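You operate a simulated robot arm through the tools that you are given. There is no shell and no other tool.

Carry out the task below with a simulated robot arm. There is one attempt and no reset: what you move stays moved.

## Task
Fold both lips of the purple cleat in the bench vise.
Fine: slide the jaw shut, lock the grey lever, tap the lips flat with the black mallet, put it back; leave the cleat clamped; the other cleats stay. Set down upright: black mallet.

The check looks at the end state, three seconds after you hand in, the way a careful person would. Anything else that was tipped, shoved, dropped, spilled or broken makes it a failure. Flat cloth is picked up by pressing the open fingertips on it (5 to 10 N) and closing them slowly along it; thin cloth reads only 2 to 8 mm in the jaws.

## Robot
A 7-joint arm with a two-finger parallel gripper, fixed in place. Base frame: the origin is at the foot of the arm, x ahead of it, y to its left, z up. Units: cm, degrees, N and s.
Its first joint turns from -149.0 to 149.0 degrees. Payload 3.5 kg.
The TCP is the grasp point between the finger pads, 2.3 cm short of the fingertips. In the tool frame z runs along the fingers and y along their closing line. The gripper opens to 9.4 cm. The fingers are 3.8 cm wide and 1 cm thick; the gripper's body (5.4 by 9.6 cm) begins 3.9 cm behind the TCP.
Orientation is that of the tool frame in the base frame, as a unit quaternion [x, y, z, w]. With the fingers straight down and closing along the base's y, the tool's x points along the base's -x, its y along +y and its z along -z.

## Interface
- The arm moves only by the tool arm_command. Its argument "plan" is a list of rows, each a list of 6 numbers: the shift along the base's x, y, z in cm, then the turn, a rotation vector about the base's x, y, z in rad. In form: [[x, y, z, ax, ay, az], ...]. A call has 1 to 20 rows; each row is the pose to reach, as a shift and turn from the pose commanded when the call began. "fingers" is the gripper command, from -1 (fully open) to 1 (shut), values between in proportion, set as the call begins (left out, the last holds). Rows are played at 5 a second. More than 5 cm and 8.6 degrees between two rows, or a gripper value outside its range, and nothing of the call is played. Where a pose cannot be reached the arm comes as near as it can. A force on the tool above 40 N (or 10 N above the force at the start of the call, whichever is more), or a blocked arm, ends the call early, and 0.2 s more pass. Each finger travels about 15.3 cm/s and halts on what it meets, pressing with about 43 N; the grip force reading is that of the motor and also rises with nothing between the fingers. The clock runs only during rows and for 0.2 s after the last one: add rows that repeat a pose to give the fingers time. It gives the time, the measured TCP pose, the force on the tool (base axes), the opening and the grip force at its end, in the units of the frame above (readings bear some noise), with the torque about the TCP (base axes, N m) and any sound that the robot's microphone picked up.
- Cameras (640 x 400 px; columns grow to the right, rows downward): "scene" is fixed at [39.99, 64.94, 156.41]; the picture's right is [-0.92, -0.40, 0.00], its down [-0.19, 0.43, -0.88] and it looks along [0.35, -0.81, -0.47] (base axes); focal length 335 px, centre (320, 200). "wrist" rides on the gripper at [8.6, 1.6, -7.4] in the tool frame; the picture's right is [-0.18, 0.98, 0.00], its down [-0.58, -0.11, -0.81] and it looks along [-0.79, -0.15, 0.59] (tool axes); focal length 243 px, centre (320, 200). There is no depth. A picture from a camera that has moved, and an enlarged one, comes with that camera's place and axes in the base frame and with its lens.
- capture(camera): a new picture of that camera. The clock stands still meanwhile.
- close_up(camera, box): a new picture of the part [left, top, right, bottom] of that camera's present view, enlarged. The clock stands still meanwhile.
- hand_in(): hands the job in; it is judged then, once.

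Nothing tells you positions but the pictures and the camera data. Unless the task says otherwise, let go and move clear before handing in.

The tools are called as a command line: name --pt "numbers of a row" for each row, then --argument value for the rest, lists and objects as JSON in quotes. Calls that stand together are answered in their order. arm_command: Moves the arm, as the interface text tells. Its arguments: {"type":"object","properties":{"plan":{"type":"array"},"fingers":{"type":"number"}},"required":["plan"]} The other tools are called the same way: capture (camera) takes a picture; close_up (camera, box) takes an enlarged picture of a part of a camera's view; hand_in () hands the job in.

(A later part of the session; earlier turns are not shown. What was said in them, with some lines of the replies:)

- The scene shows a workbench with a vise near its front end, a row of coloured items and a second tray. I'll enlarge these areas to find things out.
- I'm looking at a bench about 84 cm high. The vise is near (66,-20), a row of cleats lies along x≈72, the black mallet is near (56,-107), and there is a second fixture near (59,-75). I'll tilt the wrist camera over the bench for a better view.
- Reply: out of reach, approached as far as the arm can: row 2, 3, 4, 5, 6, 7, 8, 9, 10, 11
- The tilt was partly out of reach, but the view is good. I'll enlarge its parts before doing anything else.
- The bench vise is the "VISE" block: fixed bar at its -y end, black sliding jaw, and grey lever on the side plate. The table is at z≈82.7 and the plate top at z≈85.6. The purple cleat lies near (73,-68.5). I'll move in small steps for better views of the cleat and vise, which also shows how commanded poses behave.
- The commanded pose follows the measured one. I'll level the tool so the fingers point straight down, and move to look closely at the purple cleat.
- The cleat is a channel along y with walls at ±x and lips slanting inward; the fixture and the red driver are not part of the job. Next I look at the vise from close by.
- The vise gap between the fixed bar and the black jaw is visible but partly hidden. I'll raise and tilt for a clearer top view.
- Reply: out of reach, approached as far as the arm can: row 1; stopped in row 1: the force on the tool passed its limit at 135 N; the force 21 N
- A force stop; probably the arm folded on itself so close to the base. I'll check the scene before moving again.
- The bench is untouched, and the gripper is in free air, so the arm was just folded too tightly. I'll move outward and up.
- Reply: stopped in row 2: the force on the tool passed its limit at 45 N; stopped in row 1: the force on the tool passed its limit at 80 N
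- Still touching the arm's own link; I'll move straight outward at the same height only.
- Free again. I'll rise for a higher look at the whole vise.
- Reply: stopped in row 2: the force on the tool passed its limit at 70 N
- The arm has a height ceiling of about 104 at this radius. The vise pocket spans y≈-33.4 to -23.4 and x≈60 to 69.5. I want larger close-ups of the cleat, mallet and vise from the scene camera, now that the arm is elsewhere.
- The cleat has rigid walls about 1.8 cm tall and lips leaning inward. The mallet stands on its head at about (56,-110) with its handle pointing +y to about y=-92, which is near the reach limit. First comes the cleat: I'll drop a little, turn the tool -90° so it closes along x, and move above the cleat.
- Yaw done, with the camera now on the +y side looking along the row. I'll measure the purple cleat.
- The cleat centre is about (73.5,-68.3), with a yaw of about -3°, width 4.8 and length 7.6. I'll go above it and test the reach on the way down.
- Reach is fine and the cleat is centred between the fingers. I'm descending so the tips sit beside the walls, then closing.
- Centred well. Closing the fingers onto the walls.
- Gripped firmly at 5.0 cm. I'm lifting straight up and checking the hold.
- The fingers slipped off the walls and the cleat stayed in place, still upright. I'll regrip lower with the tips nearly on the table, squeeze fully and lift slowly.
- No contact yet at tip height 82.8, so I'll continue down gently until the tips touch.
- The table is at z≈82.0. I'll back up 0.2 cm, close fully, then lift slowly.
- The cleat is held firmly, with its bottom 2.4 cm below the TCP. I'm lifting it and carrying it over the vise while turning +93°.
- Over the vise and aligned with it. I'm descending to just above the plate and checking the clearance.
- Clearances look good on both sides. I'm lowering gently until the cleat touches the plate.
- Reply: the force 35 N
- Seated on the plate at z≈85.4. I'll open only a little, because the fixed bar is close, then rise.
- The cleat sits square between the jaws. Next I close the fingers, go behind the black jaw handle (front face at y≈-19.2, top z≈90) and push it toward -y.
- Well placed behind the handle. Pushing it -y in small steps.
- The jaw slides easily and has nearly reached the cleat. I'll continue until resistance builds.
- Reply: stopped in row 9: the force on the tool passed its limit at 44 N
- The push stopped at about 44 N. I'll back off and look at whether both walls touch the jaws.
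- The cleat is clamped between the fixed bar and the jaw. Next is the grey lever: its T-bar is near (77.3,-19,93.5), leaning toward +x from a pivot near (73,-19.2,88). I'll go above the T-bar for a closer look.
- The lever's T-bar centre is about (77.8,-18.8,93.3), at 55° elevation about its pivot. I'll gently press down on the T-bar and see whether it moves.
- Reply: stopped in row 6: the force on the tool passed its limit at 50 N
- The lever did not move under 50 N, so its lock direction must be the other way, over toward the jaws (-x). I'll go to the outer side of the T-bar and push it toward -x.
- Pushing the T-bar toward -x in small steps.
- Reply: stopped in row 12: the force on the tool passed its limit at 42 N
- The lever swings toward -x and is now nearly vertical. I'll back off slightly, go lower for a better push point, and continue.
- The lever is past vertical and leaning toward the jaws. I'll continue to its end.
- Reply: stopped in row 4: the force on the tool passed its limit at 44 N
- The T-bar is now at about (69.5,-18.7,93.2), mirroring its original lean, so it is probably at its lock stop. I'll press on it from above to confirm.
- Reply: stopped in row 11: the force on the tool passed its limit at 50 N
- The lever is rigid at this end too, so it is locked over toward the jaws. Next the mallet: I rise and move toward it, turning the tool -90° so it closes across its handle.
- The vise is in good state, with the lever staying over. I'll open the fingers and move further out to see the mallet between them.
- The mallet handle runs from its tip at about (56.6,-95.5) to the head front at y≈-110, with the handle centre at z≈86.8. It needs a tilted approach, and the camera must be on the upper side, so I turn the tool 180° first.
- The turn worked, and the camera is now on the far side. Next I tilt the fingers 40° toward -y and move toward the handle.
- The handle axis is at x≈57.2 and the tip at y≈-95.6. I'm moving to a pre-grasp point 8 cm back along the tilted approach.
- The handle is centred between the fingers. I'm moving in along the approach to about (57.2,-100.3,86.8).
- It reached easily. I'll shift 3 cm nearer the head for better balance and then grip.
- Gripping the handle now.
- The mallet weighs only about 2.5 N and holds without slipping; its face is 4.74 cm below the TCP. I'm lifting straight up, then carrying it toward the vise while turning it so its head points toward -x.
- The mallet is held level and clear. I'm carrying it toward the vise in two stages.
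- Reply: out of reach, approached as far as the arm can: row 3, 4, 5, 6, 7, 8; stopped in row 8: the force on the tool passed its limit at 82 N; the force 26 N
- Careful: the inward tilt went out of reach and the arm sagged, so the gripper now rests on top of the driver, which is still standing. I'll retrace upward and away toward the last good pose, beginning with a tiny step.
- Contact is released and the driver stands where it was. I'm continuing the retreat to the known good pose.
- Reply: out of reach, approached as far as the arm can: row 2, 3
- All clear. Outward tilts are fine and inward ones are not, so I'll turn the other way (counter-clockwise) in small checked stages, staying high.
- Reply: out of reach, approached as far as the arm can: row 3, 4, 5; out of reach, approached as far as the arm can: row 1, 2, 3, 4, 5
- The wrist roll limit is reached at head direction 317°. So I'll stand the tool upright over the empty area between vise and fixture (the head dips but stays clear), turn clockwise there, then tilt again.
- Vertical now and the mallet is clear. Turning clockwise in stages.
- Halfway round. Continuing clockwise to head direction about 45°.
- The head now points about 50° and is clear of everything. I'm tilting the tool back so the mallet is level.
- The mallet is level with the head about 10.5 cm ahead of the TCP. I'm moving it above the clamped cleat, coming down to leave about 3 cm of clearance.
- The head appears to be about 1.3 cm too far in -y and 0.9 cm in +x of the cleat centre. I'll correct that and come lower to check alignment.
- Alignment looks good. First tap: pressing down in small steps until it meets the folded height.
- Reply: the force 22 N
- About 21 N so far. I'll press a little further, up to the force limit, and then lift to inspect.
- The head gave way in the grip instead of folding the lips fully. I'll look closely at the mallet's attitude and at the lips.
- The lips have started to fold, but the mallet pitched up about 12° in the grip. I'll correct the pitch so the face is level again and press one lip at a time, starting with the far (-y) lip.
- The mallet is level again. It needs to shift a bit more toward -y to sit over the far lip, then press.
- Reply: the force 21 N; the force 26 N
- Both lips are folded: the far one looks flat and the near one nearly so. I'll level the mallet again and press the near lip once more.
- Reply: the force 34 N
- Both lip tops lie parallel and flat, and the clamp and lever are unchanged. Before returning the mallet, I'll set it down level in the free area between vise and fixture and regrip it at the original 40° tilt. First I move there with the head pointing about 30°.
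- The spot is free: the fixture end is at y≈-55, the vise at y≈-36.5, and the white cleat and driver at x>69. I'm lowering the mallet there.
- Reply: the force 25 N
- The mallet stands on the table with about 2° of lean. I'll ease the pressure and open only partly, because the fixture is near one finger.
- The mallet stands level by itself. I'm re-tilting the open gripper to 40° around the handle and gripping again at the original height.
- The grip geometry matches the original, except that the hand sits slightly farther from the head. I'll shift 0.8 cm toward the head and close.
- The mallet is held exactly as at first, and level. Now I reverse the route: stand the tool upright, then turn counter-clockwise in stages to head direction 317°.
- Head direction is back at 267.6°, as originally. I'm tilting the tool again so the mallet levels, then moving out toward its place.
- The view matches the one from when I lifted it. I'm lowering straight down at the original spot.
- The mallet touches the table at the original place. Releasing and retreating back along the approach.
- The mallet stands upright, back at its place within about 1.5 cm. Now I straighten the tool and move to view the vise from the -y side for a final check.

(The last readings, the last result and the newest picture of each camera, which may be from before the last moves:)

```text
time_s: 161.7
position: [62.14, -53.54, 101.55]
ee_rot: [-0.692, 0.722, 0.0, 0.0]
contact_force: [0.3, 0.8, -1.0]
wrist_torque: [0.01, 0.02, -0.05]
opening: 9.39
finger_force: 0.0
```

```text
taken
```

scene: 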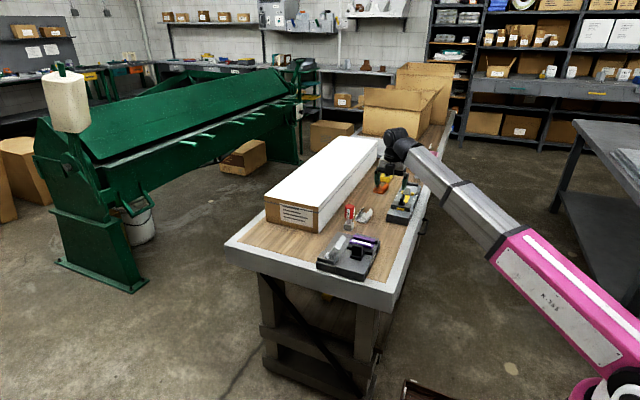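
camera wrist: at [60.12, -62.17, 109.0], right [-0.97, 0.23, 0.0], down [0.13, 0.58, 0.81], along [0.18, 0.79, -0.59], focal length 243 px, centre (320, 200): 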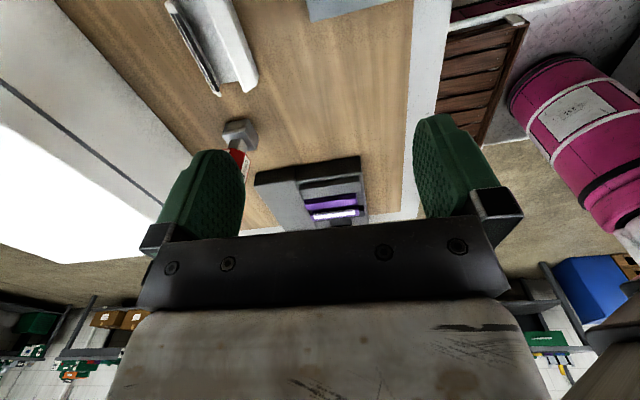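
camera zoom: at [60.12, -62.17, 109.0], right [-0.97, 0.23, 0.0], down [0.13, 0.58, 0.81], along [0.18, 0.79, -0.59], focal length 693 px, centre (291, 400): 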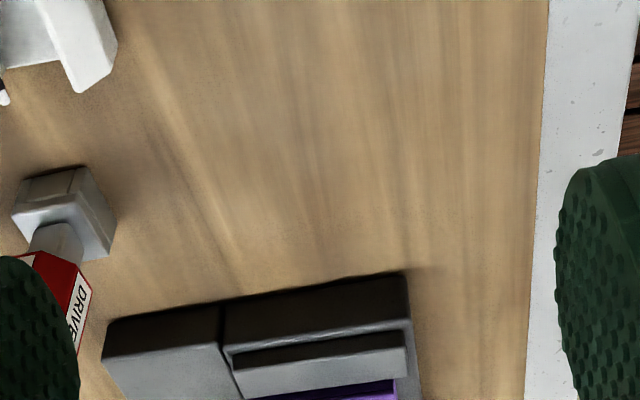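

close_up --camera "wrist" --box '[290, 170, 380, 225]'

close_up --camera "scene" --box '[315, 225, 390, 285]'

close_up --camera "scene" --box '[340, 140, 450, 230]'

```text
7.11 times, centred on (335, 198) of wrist
camera zoom: at [60.12, -62.17, 109.0], right [-0.97, 0.23, 0.0], down [0.13, 0.58, 0.81], along [0.18, 0.79, -0.59], focal length 1725 px, centre (213, 218)
```

zoom: 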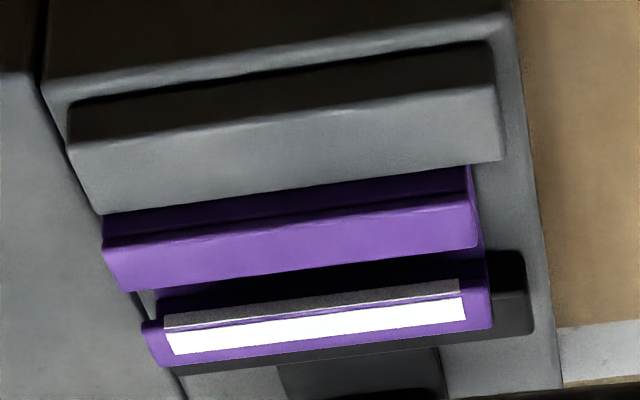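

```text
6.67 times, centred on (352, 255) of scene
camera zoom: at [39.99, 64.94, 156.41], right [-0.92, -0.4, 0.0], down [-0.19, 0.43, -0.88], along [0.35, -0.81, -0.47], focal length 2231 px, centre (103, -167)
```

zoom: 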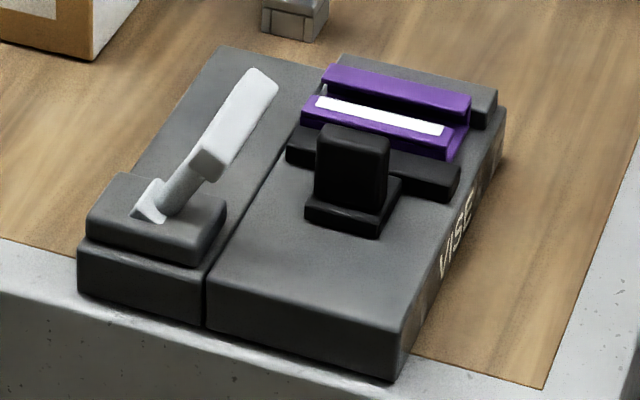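

```text
4.44 times, centred on (395, 185) of scene
camera zoom: at [39.99, 64.94, 156.41], right [-0.92, -0.4, 0.0], down [-0.19, 0.43, -0.88], along [0.35, -0.81, -0.47], focal length 1488 px, centre (-13, 267)
```

zoom: 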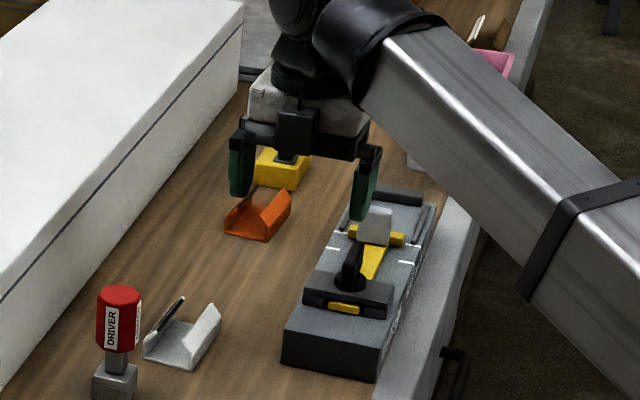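

The end state checks out:
- **Cleat:** the purple cleat is clamped between the bar and the jaw, with both lips folded flat.
- **Lever:** it is over at its lock stop.
- **Mallet:** it stands upright at its place.
- **Everything else:** the driver, the other cleats and the blocks are where they were, and the gripper is empty and well clear.

I'm handing in.

hand_in

```text
The job is handed in.
```

The purple cleat is clamped in the bench vise with both lips folded flat, and I have handed the job in. The result hasn't come back.

- **Vise:** I pushed the jaw shut against the cleat until it stopped at about 44 N. The grey lever is swung over toward the jaws to its stop. I took that as locked because the jaw stayed shut under a sideways push of about 17 N while I pressed the lips.
- **Lips:** The mallet pitched in the grip on the first press, so I releveled it and pressed each lip separately. Both look flat from two camera angles, within about 5°.
- **Mallet:** It is back at its place and standing upright, about 1.5 cm and a few degrees off where it started. I left it there rather than regrip it.
- **Near miss:** While I carried the mallet, an unreachable arm pose let the gripper drop onto the red driver, with a peak force of about 82 N. The driver stayed upright and looks unmoved in the pictures. The other cleats also look as they were.
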